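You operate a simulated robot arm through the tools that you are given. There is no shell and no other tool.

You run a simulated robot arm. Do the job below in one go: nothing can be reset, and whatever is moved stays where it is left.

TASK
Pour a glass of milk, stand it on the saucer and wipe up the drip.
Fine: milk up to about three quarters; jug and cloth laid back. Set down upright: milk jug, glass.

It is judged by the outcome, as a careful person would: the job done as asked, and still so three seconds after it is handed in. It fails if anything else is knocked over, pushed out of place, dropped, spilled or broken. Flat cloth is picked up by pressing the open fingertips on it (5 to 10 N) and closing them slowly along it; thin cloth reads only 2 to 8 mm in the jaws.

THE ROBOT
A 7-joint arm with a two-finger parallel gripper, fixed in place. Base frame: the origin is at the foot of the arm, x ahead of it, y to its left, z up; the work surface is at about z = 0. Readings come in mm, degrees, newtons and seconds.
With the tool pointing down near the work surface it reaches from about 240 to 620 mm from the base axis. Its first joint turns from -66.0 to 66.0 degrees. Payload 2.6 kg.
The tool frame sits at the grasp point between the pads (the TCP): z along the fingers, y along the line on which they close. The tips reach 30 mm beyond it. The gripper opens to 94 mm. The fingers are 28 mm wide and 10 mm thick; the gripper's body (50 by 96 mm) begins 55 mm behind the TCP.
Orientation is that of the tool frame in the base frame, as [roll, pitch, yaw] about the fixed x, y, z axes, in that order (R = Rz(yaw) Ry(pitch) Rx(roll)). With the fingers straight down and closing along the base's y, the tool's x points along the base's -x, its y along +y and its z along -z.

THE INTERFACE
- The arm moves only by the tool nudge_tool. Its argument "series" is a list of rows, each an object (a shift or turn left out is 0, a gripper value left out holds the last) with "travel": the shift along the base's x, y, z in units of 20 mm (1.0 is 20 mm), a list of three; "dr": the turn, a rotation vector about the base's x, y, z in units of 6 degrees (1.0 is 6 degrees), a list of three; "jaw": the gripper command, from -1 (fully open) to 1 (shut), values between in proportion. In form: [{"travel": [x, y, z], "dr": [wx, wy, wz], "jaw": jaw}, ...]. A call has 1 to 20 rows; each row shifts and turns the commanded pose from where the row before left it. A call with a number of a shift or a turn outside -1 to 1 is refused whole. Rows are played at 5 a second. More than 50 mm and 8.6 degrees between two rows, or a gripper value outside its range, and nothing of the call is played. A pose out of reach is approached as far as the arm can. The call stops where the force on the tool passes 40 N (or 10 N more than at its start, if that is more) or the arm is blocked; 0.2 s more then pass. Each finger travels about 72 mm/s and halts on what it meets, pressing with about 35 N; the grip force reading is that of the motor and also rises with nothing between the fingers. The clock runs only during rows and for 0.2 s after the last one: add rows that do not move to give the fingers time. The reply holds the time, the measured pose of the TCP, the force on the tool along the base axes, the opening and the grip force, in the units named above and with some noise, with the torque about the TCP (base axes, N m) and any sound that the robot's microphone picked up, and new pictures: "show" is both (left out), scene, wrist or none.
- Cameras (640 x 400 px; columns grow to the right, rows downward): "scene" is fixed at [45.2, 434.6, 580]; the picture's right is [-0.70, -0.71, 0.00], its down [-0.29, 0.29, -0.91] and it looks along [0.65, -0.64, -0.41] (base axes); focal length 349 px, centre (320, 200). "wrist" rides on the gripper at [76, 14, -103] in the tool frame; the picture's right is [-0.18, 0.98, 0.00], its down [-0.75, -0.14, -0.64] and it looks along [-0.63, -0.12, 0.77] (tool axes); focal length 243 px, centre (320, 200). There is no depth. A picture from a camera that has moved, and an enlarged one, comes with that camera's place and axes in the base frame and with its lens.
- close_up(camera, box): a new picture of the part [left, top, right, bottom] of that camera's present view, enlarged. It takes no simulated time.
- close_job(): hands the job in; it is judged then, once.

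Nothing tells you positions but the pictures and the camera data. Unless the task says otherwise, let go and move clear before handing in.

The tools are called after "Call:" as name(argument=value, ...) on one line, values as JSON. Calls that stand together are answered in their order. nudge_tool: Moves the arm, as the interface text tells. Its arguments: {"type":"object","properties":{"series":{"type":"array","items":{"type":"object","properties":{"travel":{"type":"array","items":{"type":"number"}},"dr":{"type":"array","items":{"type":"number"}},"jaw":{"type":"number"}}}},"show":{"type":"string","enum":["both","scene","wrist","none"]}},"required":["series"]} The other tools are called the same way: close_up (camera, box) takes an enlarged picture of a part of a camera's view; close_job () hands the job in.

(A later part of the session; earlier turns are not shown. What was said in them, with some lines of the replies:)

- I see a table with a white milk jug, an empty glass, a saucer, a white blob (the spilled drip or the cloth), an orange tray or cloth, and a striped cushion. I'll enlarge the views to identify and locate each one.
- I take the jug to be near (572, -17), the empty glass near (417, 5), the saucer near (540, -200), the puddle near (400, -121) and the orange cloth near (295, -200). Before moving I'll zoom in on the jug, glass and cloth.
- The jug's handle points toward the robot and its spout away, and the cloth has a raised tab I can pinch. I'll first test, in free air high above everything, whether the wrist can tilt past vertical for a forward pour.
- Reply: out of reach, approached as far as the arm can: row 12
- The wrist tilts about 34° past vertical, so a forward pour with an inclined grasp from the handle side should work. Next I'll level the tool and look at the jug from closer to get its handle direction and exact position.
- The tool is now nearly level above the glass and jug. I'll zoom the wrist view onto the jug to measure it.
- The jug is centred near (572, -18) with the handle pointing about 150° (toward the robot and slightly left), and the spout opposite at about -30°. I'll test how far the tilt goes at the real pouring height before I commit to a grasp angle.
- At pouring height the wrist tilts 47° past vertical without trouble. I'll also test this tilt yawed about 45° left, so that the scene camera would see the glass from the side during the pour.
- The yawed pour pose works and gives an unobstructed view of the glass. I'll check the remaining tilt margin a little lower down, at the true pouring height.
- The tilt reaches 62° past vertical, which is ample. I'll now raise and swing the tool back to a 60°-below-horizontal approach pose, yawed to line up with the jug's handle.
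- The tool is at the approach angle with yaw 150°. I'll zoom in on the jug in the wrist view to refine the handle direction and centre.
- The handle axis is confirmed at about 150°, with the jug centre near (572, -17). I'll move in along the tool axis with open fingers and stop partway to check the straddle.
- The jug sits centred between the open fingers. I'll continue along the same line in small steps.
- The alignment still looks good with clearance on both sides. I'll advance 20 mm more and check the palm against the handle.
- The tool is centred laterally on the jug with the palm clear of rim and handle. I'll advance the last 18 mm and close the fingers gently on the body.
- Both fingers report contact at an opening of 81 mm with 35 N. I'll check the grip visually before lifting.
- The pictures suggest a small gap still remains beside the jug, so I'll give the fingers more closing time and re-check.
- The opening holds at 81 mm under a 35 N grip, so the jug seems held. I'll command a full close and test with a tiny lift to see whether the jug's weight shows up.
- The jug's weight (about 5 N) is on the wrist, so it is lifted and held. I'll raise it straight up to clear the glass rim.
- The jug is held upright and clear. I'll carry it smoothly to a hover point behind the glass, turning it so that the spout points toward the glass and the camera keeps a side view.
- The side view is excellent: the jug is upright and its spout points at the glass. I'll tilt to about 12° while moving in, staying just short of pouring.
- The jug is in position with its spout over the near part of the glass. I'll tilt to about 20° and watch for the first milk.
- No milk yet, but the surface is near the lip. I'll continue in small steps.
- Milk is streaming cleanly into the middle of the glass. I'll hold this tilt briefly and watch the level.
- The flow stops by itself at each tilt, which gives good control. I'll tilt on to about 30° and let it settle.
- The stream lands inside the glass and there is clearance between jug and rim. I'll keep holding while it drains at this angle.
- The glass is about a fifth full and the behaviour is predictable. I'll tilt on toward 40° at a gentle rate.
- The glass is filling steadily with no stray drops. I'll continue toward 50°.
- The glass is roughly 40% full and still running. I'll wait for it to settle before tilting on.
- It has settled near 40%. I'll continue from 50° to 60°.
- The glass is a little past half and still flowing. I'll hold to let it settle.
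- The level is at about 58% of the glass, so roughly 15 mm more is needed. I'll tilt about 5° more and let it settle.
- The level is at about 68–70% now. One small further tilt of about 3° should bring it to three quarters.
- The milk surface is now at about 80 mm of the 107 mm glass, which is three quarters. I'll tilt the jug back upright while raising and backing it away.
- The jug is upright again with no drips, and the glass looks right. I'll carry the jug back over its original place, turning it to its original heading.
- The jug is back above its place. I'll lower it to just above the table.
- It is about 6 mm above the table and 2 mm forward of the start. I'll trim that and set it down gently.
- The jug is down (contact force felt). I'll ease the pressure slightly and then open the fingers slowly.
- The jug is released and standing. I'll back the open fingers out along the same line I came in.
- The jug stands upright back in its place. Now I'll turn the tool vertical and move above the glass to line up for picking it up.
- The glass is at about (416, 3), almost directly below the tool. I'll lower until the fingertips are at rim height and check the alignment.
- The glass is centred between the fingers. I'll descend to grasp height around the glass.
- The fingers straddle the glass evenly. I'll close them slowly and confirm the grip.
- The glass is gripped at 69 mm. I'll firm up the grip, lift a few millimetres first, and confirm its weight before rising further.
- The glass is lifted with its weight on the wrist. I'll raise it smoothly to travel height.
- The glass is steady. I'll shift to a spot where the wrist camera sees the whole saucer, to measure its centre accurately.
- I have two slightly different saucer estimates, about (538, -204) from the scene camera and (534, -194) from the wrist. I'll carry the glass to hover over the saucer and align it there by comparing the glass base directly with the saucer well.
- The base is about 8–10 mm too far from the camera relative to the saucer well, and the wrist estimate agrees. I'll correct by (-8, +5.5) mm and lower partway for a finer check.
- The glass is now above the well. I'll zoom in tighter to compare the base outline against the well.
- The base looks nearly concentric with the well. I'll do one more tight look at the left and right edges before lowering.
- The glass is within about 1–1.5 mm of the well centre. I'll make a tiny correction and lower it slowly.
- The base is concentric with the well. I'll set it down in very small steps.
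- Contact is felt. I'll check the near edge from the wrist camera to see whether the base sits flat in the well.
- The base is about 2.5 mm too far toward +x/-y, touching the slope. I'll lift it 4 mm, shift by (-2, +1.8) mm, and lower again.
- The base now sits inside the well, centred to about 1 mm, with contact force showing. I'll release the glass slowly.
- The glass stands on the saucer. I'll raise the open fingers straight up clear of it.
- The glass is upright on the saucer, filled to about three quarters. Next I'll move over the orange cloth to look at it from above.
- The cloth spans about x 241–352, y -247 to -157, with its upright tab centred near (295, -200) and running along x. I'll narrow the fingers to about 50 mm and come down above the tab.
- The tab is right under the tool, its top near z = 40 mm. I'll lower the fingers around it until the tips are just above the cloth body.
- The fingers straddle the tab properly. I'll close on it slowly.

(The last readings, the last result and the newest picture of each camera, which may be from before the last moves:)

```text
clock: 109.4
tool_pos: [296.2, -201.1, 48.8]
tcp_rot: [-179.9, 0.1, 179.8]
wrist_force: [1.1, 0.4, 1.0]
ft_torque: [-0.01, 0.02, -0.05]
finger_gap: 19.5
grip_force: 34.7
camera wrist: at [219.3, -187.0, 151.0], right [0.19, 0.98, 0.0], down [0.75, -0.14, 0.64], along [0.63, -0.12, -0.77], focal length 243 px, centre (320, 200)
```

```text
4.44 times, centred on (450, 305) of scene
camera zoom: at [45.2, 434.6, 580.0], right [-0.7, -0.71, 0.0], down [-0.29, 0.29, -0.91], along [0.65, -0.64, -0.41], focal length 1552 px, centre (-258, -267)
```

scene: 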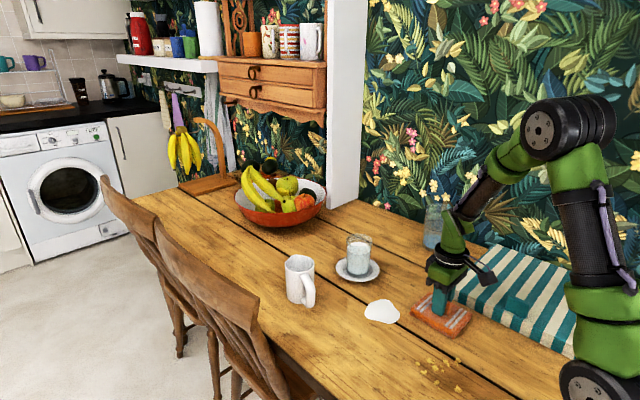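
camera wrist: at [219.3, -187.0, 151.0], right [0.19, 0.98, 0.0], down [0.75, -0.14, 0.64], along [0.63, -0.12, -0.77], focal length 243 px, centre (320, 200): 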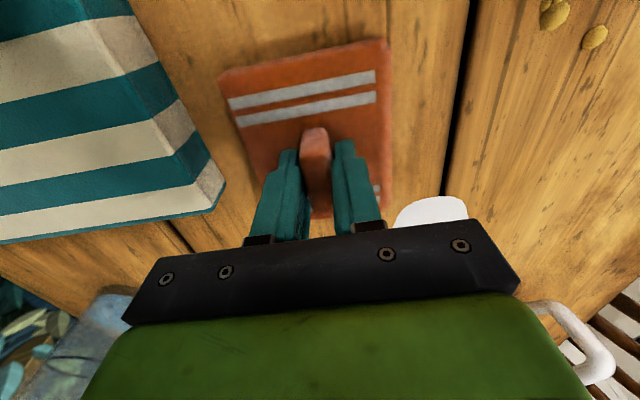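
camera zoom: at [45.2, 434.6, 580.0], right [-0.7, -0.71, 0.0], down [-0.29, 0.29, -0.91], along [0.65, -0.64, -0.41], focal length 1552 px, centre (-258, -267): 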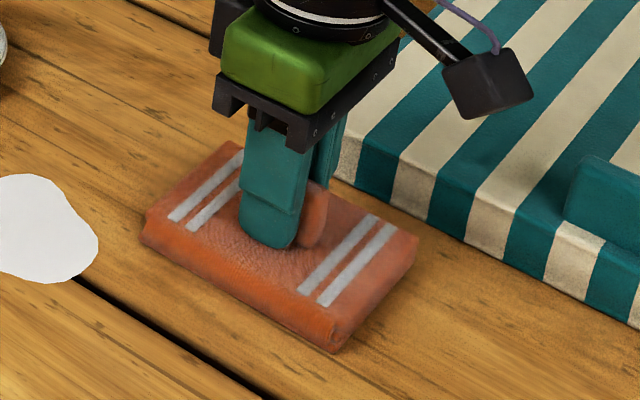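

The tab is gripped (19.5 mm, 35 N). I'll lift the cloth and check that it comes up.

Call:
nudge_tool(series=[{"travel": [0, 0, 0.2]}, {"travel": [0, 0, 0.4]}, {"travel": [0, 0, 0.5]}, {"travel": [0, 0, 0.5]}, {"travel": [0, 0, 0.5]}, {"travel": [0, 0, 0.4]}, {}])

Call:
close_up(camera="scene", box=[370, 240, 510, 350])

```text
clock: 111.0
tool_pos: [296.4, -200.6, 98.6]
tcp_rot: [-180.0, 0.0, 179.8]
wrist_force: [-0.5, -0.5, -0.1]
ft_torque: [-0.01, 0.0, 0.01]
finger_gap: 19.3
grip_force: 34.9
camera wrist: at [219.9, -187.1, 200.9], right [0.19, 0.98, 0.0], down [0.75, -0.14, 0.64], along [0.63, -0.12, -0.77], focal length 243 px, centre (320, 200)
```

scene: 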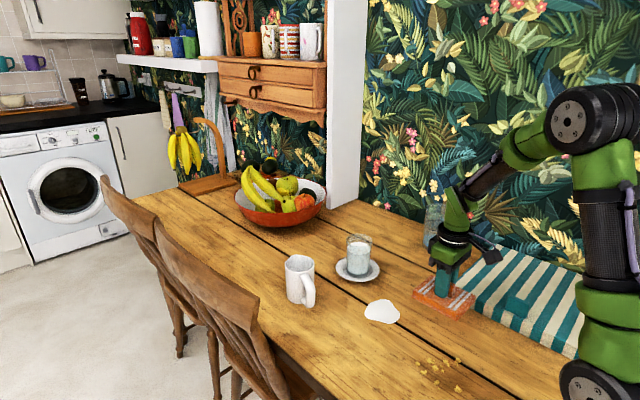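
wrist: 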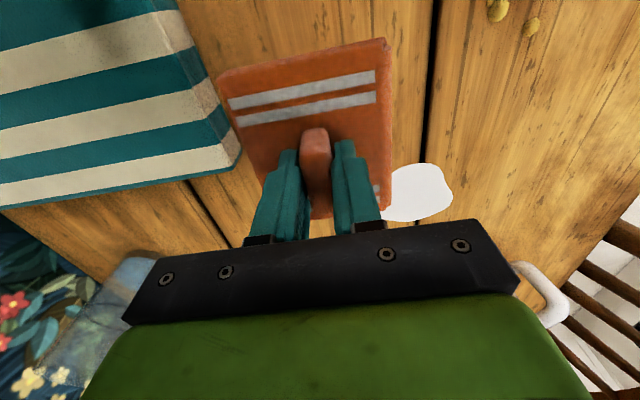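

```text
3.64 times, centred on (440, 295) of scene
camera zoom: at [45.2, 434.6, 580.0], right [-0.7, -0.71, 0.0], down [-0.29, 0.29, -0.91], along [0.65, -0.64, -0.41], focal length 1270 px, centre (-116, -146)
```

zoom: 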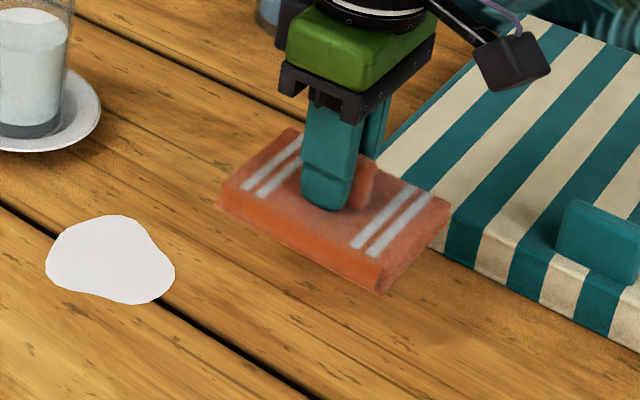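

The cloth is up and held. I'll carry it over the milk puddle, centred near (397, -121).

Call:
nudge_tool(series=[{"travel": [0.4, 0.3, 0]}, {"travel": [0.6, 0.48, 0]}, {"travel": [0.65, 0.52, 0]}, {"travel": [0.65, 0.52, 0]}, {"travel": [0.65, 0.52, 0]}, {"travel": [0.65, 0.52, 0]}, {"travel": [0.65, 0.52, 0]}, {"travel": [0.5, 0.4, 0]}, {"travel": [0.3, 0.22, -0.4]}, {"travel": [0, 0, -0.6]}, {"travel": [0, 0, -0.5]}, {}])

Call:
close_up(camera="scene", box=[330, 240, 470, 350])

```text
clock: 113.6
tool_pos: [395.8, -120.3, 69.0]
tcp_rot: [180.0, -0.1, 179.8]
wrist_force: [0.3, -0.2, -0.6]
ft_torque: [-0.01, 0.03, -0.01]
finger_gap: 19.5
grip_force: 35.1
camera wrist: at [319.4, -106.3, 171.3], right [0.19, 0.98, 0.0], down [0.75, -0.14, 0.64], along [0.63, -0.12, -0.77], focal length 243 px, centre (320, 200)
```

scene: 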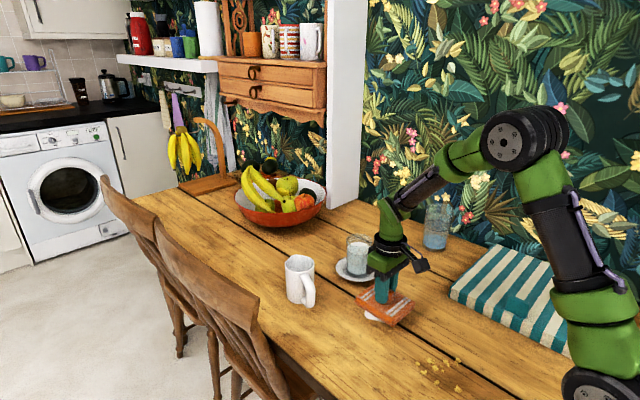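
wrist: 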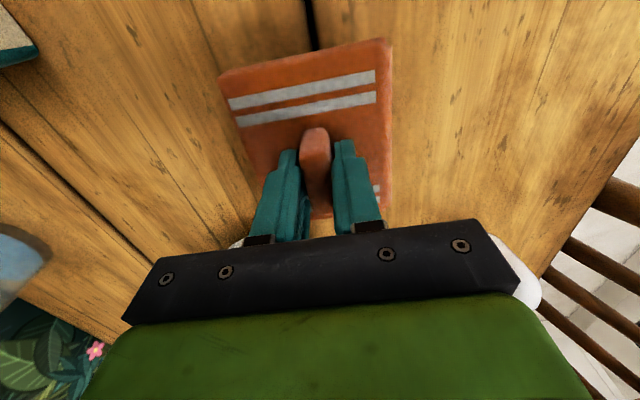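

```text
3.64 times, centred on (400, 295) of scene
camera zoom: at [45.2, 434.6, 580.0], right [-0.7, -0.71, 0.0], down [-0.29, 0.29, -0.91], along [0.65, -0.64, -0.41], focal length 1270 px, centre (29, -146)
```

zoom: 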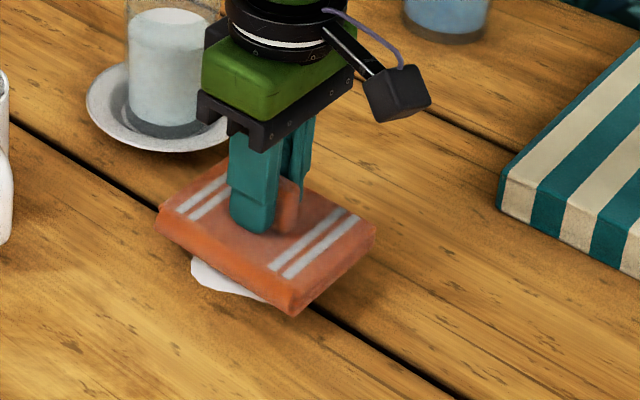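

The cloth is over the puddle. I'll lower it to light contact with the table.

Call:
nudge_tool(series=[{"travel": [0, 0, -0.4]}, {"travel": [0, 0, -0.4]}, {"travel": [0, 0, -0.1]}, {"travel": [0, 0, -0.1]}, {}], show="none")

```text
clock: 114.8
tool_pos: [397.1, -120.7, 48.6]
tcp_rot: [179.9, -0.1, 179.8]
wrist_force: [-4.6, 1.9, 11.2]
ft_torque: [0.0, 0.18, 0.03]
finger_gap: 19.3
grip_force: 35.1
```

Contact is about 11 N. I'll ease off slightly and rub in a circle over the puddle.

Call:
nudge_tool(series=[{"travel": [0.33, 0, 0.02]}, {"travel": [0.33, 0, 0]}, {"travel": [0.33, 0, 0]}, {"travel": [-0.134, 0.5, 0]}, {"travel": [-0.366, 0.366, 0]}, {"travel": [-0.5, 0.134, 0]}, {"travel": [-0.5, -0.134, 0]}, {"travel": [-0.366, -0.366, 0]}, {"travel": [-0.134, -0.5, 0]}, {"travel": [0.134, -0.5, 0]}, {"travel": [0.366, -0.366, 0]}, {"travel": [0.5, -0.134, 0]}, {"travel": [0.5, 0.134, 0]}, {"travel": [0.366, 0.366, 0]}, {"travel": [0.134, 0.5, 0]}, {}])

Call:
close_up(camera="scene", box=[330, 240, 470, 350])

```text
clock: 118.2
tool_pos: [416.6, -119.1, 48.1]
tcp_rot: [-180.0, 0.0, 179.8]
wrist_force: [1.7, -1.9, 4.9]
ft_torque: [-0.08, -0.37, -0.11]
finger_gap: 19.4
grip_force: 34.7
camera wrist: at [340.0, -105.4, 150.7], right [0.19, 0.98, 0.0], down [0.75, -0.14, 0.64], along [0.63, -0.12, -0.77], focal length 243 px, centre (320, 200)
```

scene: 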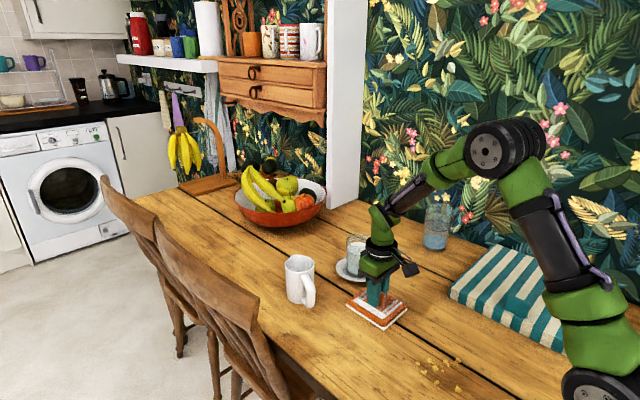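
wrist: 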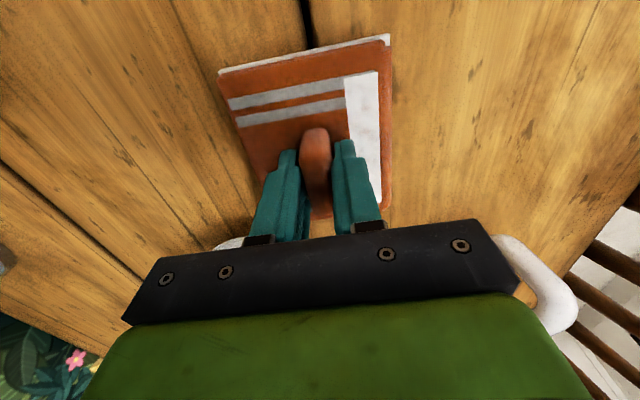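

```text
3.64 times, centred on (400, 295) of scene
camera zoom: at [45.2, 434.6, 580.0], right [-0.7, -0.71, 0.0], down [-0.29, 0.29, -0.91], along [0.65, -0.64, -0.41], focal length 1270 px, centre (29, -146)
```

zoom: 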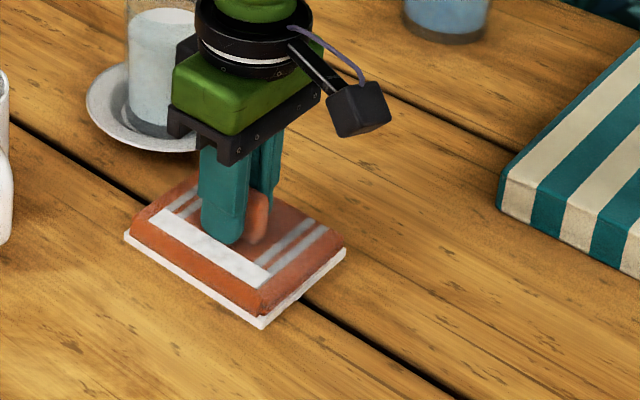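

The cloth has visibly taken up milk. I'll lift it a little to see what remains on the table.

Call:
nudge_tool(series=[{"travel": [0, 0, 0.4]}, {"travel": [0, 0, 0.6]}, {"travel": [-0.3, -0.3, 0.8]}, {"travel": [-0.6, -0.6, 0.6]}, {"travel": [-0.8, -0.6, 0]}, {"travel": [-0.8, -0.6, 0]}, {"travel": [-0.8, -0.6, 0]}, {}])

Call:
close_up(camera="scene", box=[330, 240, 490, 360])

```text
clock: 120.0
tool_pos: [350.3, -173.5, 97.2]
tcp_rot: [180.0, 0.0, 179.8]
wrist_force: [0.9, -0.6, 0.0]
ft_torque: [-0.02, -0.01, 0.02]
finger_gap: 19.8
grip_force: 34.8
camera wrist: at [273.0, -159.5, 199.3], right [0.19, 0.98, 0.0], down [0.75, -0.14, 0.64], along [0.63, -0.12, -0.77], focal length 243 px, centre (320, 200)
```

scene: 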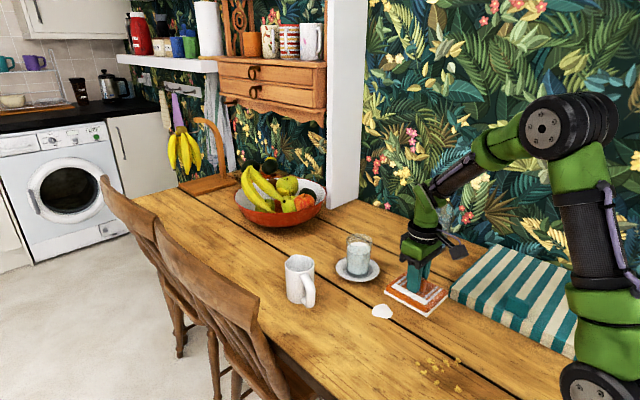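
wrist: 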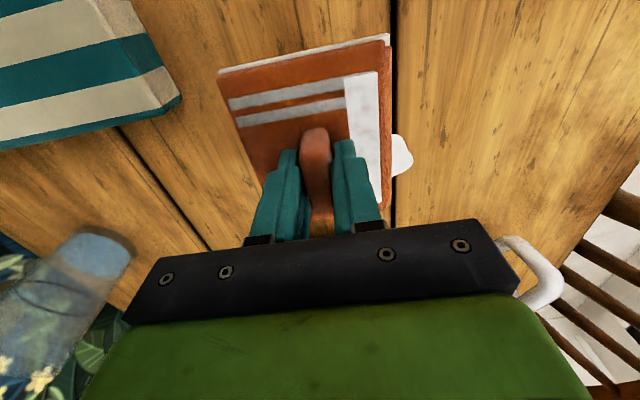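

```text
3.33 times, centred on (410, 300) of scene
camera zoom: at [45.2, 434.6, 580.0], right [-0.7, -0.71, 0.0], down [-0.29, 0.29, -0.91], along [0.65, -0.64, -0.41], focal length 1164 px, centre (20, -133)
```

zoom: 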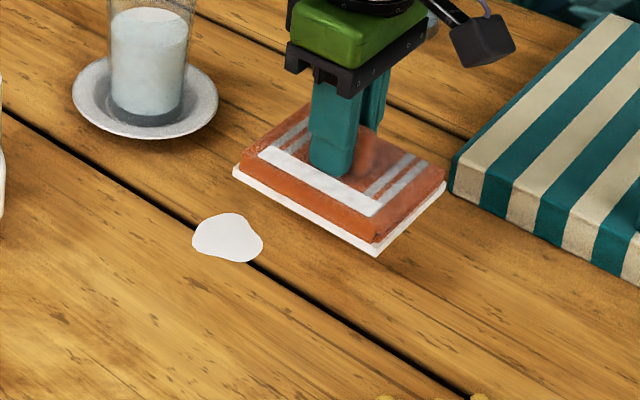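

The puddle has shrunk to a small patch at the same centre. I'll go back and wipe it again.

Call:
nudge_tool(series=[{"travel": [0.5, 0.55, 0]}, {"travel": [0.6, 0.65, 0]}, {"travel": [0.6, 0.65, -0.2]}, {"travel": [0.5, 0.55, -0.5]}, {"travel": [0.2, 0.2, -0.7]}, {"travel": [0, 0, -0.7]}, {"travel": [0, 0, -0.22]}, {"travel": [0, 0, -0.1]}, {}], show="none")

```text
clock: 122.0
tool_pos: [400.0, -121.4, 48.9]
tcp_rot: [180.0, -0.1, 179.7]
wrist_force: [-2.2, 0.5, 4.9]
ft_torque: [-0.02, 0.0, 0.01]
finger_gap: 19.4
grip_force: 35.2
```

Call:
nudge_tool(series=[{"travel": [0.33, 0, -0.02]}, {"travel": [0.33, 0, 0]}, {"travel": [0.2, 0, 0]}, {"travel": [-0.134, 0.5, 0]}, {"travel": [-0.366, 0.366, 0]}, {"travel": [-0.5, 0.134, 0]}, {"travel": [-0.5, -0.134, 0]}, {"travel": [-0.366, -0.366, 0]}, {"travel": [-0.134, -0.5, 0]}, {"travel": [0.134, -0.5, 0]}, {"travel": [0.366, -0.366, 0]}, {"travel": [0.5, -0.134, 0]}, {"travel": [0.5, 0.134, 0]}, {"travel": [0.366, 0.366, 0]}, {"travel": [0.134, 0.5, 0]}, {"travel": [-0.5, 0, 0]}, {"travel": [-0.5, 0, 0]}, {"travel": [-0.5, 0, 0]}, {"travel": [0.5, 0, 0]}, {"travel": [0.5, 0, 0]}], show="none")

Call:
nudge_tool(series=[{"travel": [0, 0.4, 0]}, {"travel": [0, 0.4, 0]}, {"travel": [0, -0.5, 0]}, {"travel": [0, -0.5, 0]}, {"travel": [0, -0.5, 0]}, {"travel": [0, 0.5, 0]}, {"travel": [0, 0.4, 0]}, {"travel": [0, 0, 0.4]}, {"travel": [0, 0, 0.6]}, {"travel": [-0.3, -0.3, 0.8]}, {"travel": [-0.6, -0.6, 0.6]}, {"travel": [-0.8, -0.6, 0]}, {"travel": [-0.8, -0.6, 0]}, {"travel": [-0.6, -0.6, 0]}, {}])

Call:
close_up(camera="scene", box=[330, 240, 490, 360])

```text
clock: 126.2
tool_pos: [405.8, -124.1, 47.8]
tcp_rot: [179.9, -0.1, 179.8]
wrist_force: [-4.1, -0.8, 7.5]
ft_torque: [-0.01, -0.26, -0.03]
finger_gap: 19.2
grip_force: 34.4
```

```text
clock: 129.4
tool_pos: [344.4, -172.9, 95.7]
tcp_rot: [179.9, 0.0, 179.8]
wrist_force: [0.4, -0.4, -0.2]
ft_torque: [0.02, -0.01, 0.0]
finger_gap: 19.4
grip_force: 35.1
camera wrist: at [267.4, -157.7, 198.4], right [0.19, 0.98, 0.0], down [0.75, -0.14, 0.64], along [0.63, -0.12, -0.77], focal length 243 px, centre (320, 200)
```

scene: 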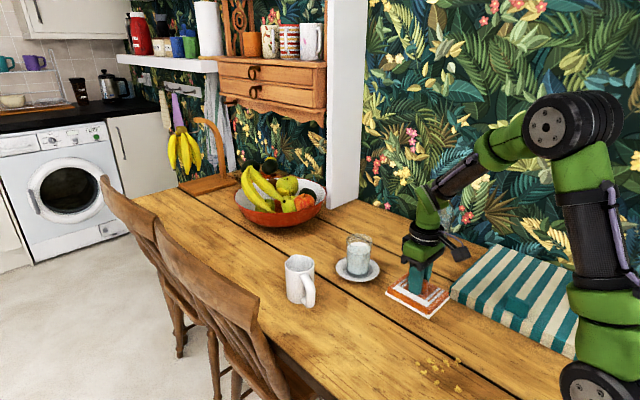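
wrist: 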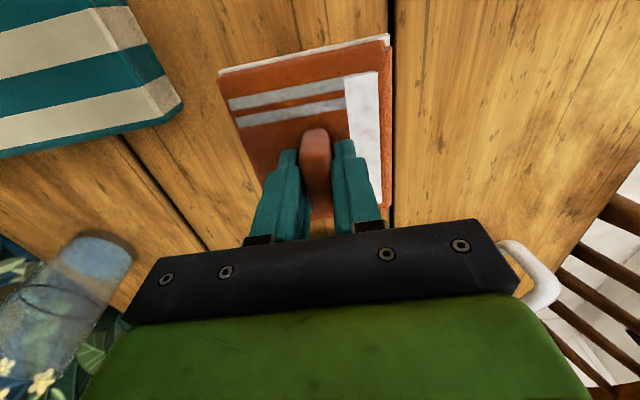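

```text
3.33 times, centred on (410, 300) of scene
camera zoom: at [45.2, 434.6, 580.0], right [-0.7, -0.71, 0.0], down [-0.29, 0.29, -0.91], along [0.65, -0.64, -0.41], focal length 1164 px, centre (20, -133)
```

zoom: 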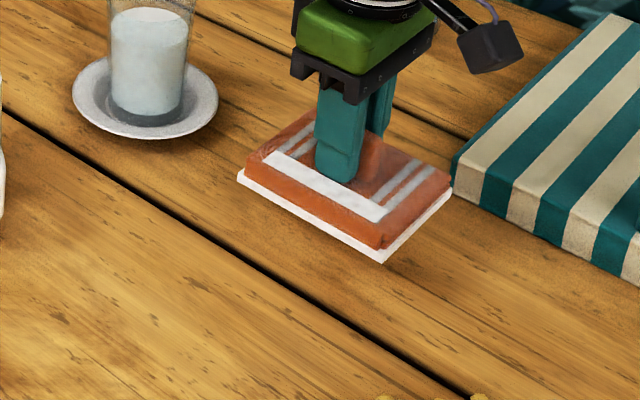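

The puddle is gone. I'll check the wiped area closely and then carry the cloth back to its original spot.

Call:
close_up(camera="scene", box=[350, 285, 420, 335])

Call:
nudge_tool(series=[{"travel": [-0.4, -0.23, 0]}, {"travel": [-0.5, -0.3, 0]}, {"travel": [-0.5, -0.3, 0]}, {"travel": [-0.5, -0.3, 0]}, {"travel": [-0.5, -0.28, 0]}, {"travel": [0, 0, -0.5]}, {"travel": [0, 0, -0.6]}, {"travel": [0, 0, -0.5]}, {}])

```text
8.00 times, centred on (385, 310) of scene
camera zoom: at [45.2, 434.6, 580.0], right [-0.7, -0.71, 0.0], down [-0.29, 0.29, -0.91], along [0.65, -0.64, -0.41], focal length 2794 px, centre (-200, -680)
```

zoom: 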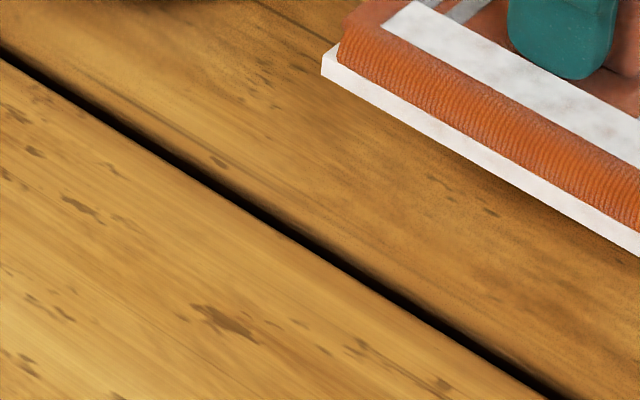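

```text
clock: 131.4
tool_pos: [297.1, -200.7, 64.1]
tcp_rot: [179.9, 0.0, 179.7]
wrist_force: [0.3, -0.6, -0.9]
ft_torque: [-0.01, -0.03, -0.01]
finger_gap: 19.5
grip_force: 35.0
camera wrist: at [219.8, -186.7, 166.5], right [0.19, 0.98, 0.0], down [0.75, -0.14, 0.64], along [0.63, -0.12, -0.77], focal length 243 px, centre (320, 200)
```

scene: 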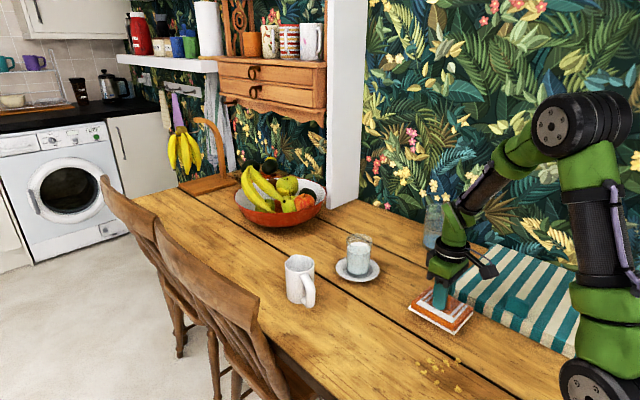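
wrist: 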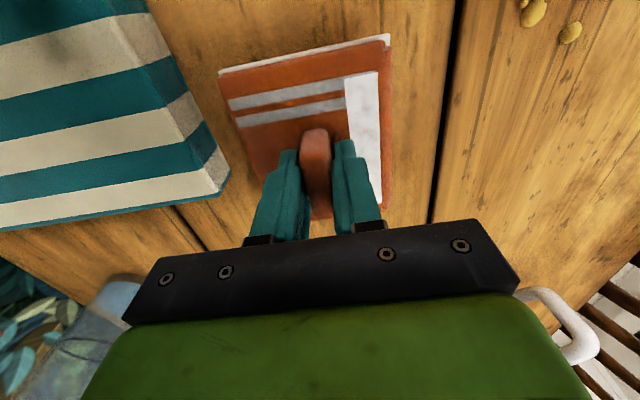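

The table is clean and the cloth is above its original place. I'll lower it to the table.

Call:
nudge_tool(series=[{"travel": [0, 0, -0.3]}, {"travel": [0, 0, -0.25]}, {"travel": [0, 0, -0.1]}, {"travel": [0, 0, -0.07]}, {}], show="none")

```text
clock: 132.6
tool_pos: [296.5, -199.2, 49.6]
tcp_rot: [179.9, 0.0, 179.8]
wrist_force: [-0.2, 0.0, -0.4]
ft_torque: [-0.01, 0.02, -0.02]
finger_gap: 19.7
grip_force: 34.6
```

Call:
nudge_tool(series=[{"travel": [0, -0.05, -0.05]}, {"travel": [0, 0, -0.04]}, {}], show="none")

```text
clock: 133.4
tool_pos: [295.7, -200.4, 47.8]
tcp_rot: [-180.0, 0.0, 179.8]
wrist_force: [-2.9, 4.0, 11.9]
ft_torque: [0.0, 0.12, -0.02]
finger_gap: 19.4
grip_force: 34.9
```

The cloth is on the table. I'll ease off, open the fingers to about 50 mm and rise straight up.

Call:
nudge_tool(series=[{"travel": [0, 0, 0.03]}, {"jaw": 0.56}, {"jaw": 0.5}, {"jaw": 0.4}, {"jaw": 0.28}, {"jaw": 0.15}, {"jaw": 0.0}, {"jaw": -0.06}, {}, {"travel": [0, 0, 0.2]}, {"travel": [0, 0, 0.4]}, {"travel": [0, 0, 0.6]}, {"travel": [0, 0, 0.8]}, {"travel": [0, 0, 0.8]}, {"travel": [0, 0, 0.8]}, {"travel": [0, 0, 0.8]}, {"travel": [0, 0, 0.8]}, {"travel": [0, 0, 0.8]}, {"travel": [0, 0, 0.8]}, {}])

Call:
close_up(camera="scene", box=[260, 220, 500, 370])

Call:
close_up(camera="wrist", box=[220, 20, 420, 150])

```text
clock: 137.6
tool_pos: [295.4, -201.3, 184.4]
tcp_rot: [-180.0, 0.0, 179.7]
wrist_force: [0.4, -0.2, 0.8]
ft_torque: [0.02, 0.0, -0.04]
finger_gap: 49.7
grip_force: 0.1
camera wrist: at [218.1, -187.2, 286.8], right [0.19, 0.98, 0.0], down [0.75, -0.14, 0.64], along [0.63, -0.12, -0.77], focal length 243 px, centre (320, 200)
```

scene: 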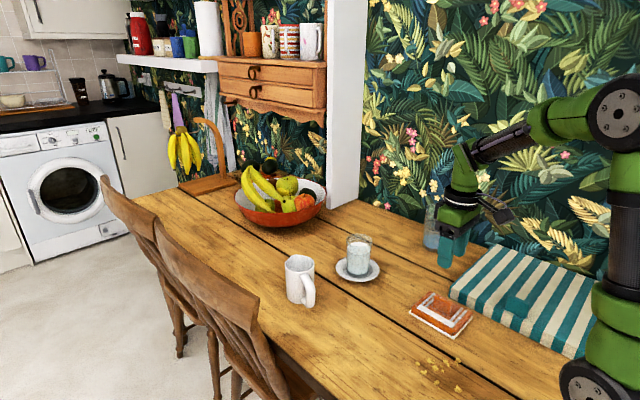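
wrist: 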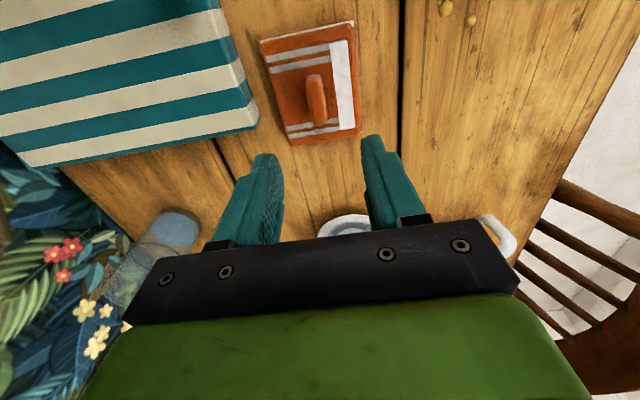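

```text
2.67 times, centred on (380, 295) of scene
camera zoom: at [45.2, 434.6, 580.0], right [-0.7, -0.71, 0.0], down [-0.29, 0.29, -0.91], along [0.65, -0.64, -0.41], focal length 931 px, centre (160, -53)
```

zoom: 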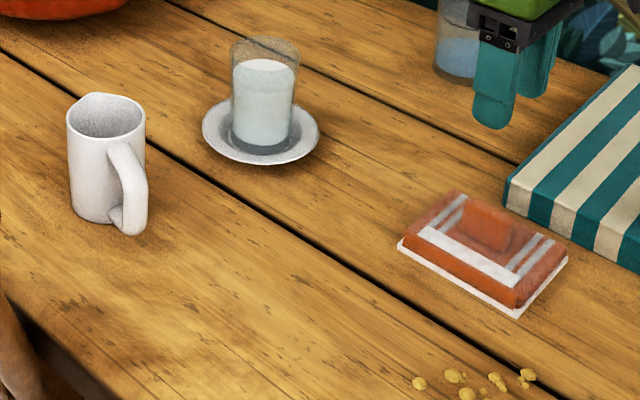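

```text
3.08 times, centred on (320, 85) of wrist
camera zoom: at [218.1, -187.2, 286.8], right [0.19, 0.98, 0.0], down [0.75, -0.14, 0.64], along [0.63, -0.12, -0.77], focal length 746 px, centre (320, 554)
```

zoom: 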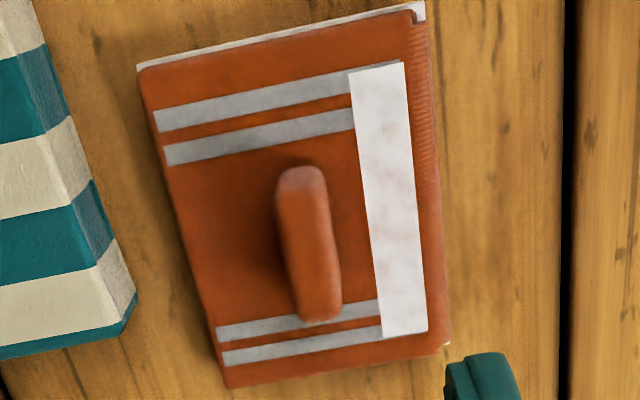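

Everything is in place: the table is clean, the cloth is back, the jug is upright, and the glass is on the saucer. I'll take one last close look at the glass and jug before handing in.

Call:
close_up(camera="scene", box=[325, 225, 395, 290])

Call:
close_up(camera="scene", box=[270, 240, 340, 315])

Call:
nudge_tool(series=[{"travel": [0, 0, 0.5]}, {"travel": [0, 0, 0.5]}, {}, {}, {}], show="scene")

```text
6.15 times, centred on (360, 258) of scene
camera zoom: at [45.2, 434.6, 580.0], right [-0.7, -0.71, 0.0], down [-0.29, 0.29, -0.91], along [0.65, -0.64, -0.41], focal length 2149 px, centre (74, -154)
```

zoom: 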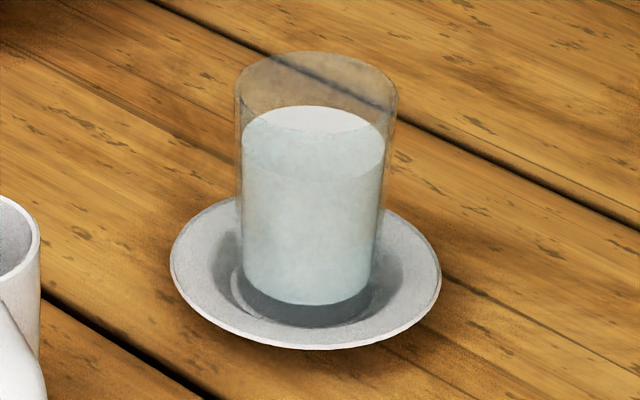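

```text
5.33 times, centred on (305, 278) of scene
camera zoom: at [45.2, 434.6, 580.0], right [-0.7, -0.71, 0.0], down [-0.29, 0.29, -0.91], along [0.65, -0.64, -0.41], focal length 1863 px, centre (400, -213)
```

zoom: 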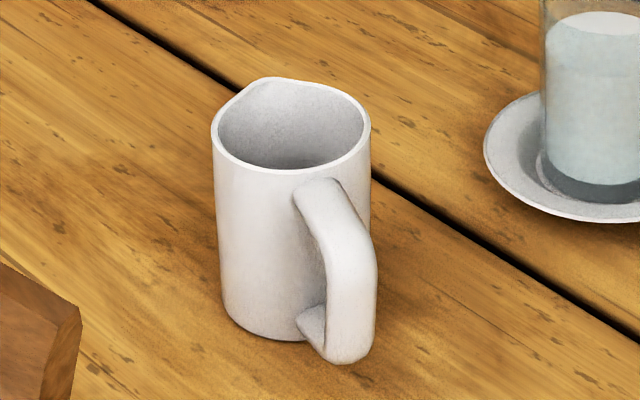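

```text
clock: 138.8
tool_pos: [295.6, -201.1, 204.8]
tcp_rot: [179.9, 0.0, 179.6]
wrist_force: [-0.4, 0.5, 0.7]
ft_torque: [-0.02, -0.03, -0.03]
finger_gap: 49.7
grip_force: 0.1
```

scene: 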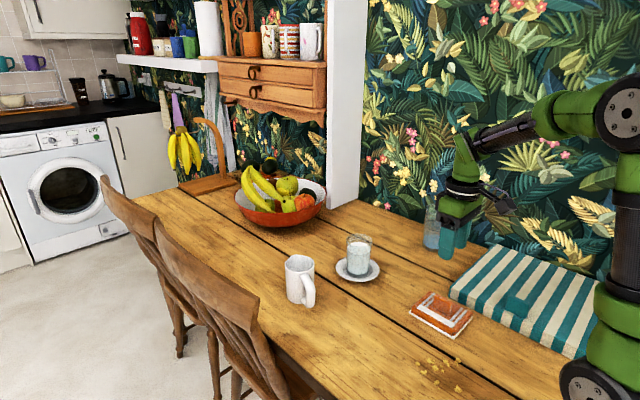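

The glass stands upright on the saucer, about three quarters full. The jug and cloth are back in their places, the drip is gone and the arm is clear, so I'm handing the job in.

Call:
close_job()

```text
The job is handed in.
```

The job is handed in. The glass is filled to about three quarters and stands upright on the saucer, and the drip is wiped up with no milk left on the table in the camera views.

- **Jug:** it is upright in its original place. The handle turned a few degrees when I let go of it.
- **Cloth:** it is back where it was and now shows white patches of soaked-up milk.
- **Everything else:** I saw no new spills, and nothing else looks knocked over or moved.
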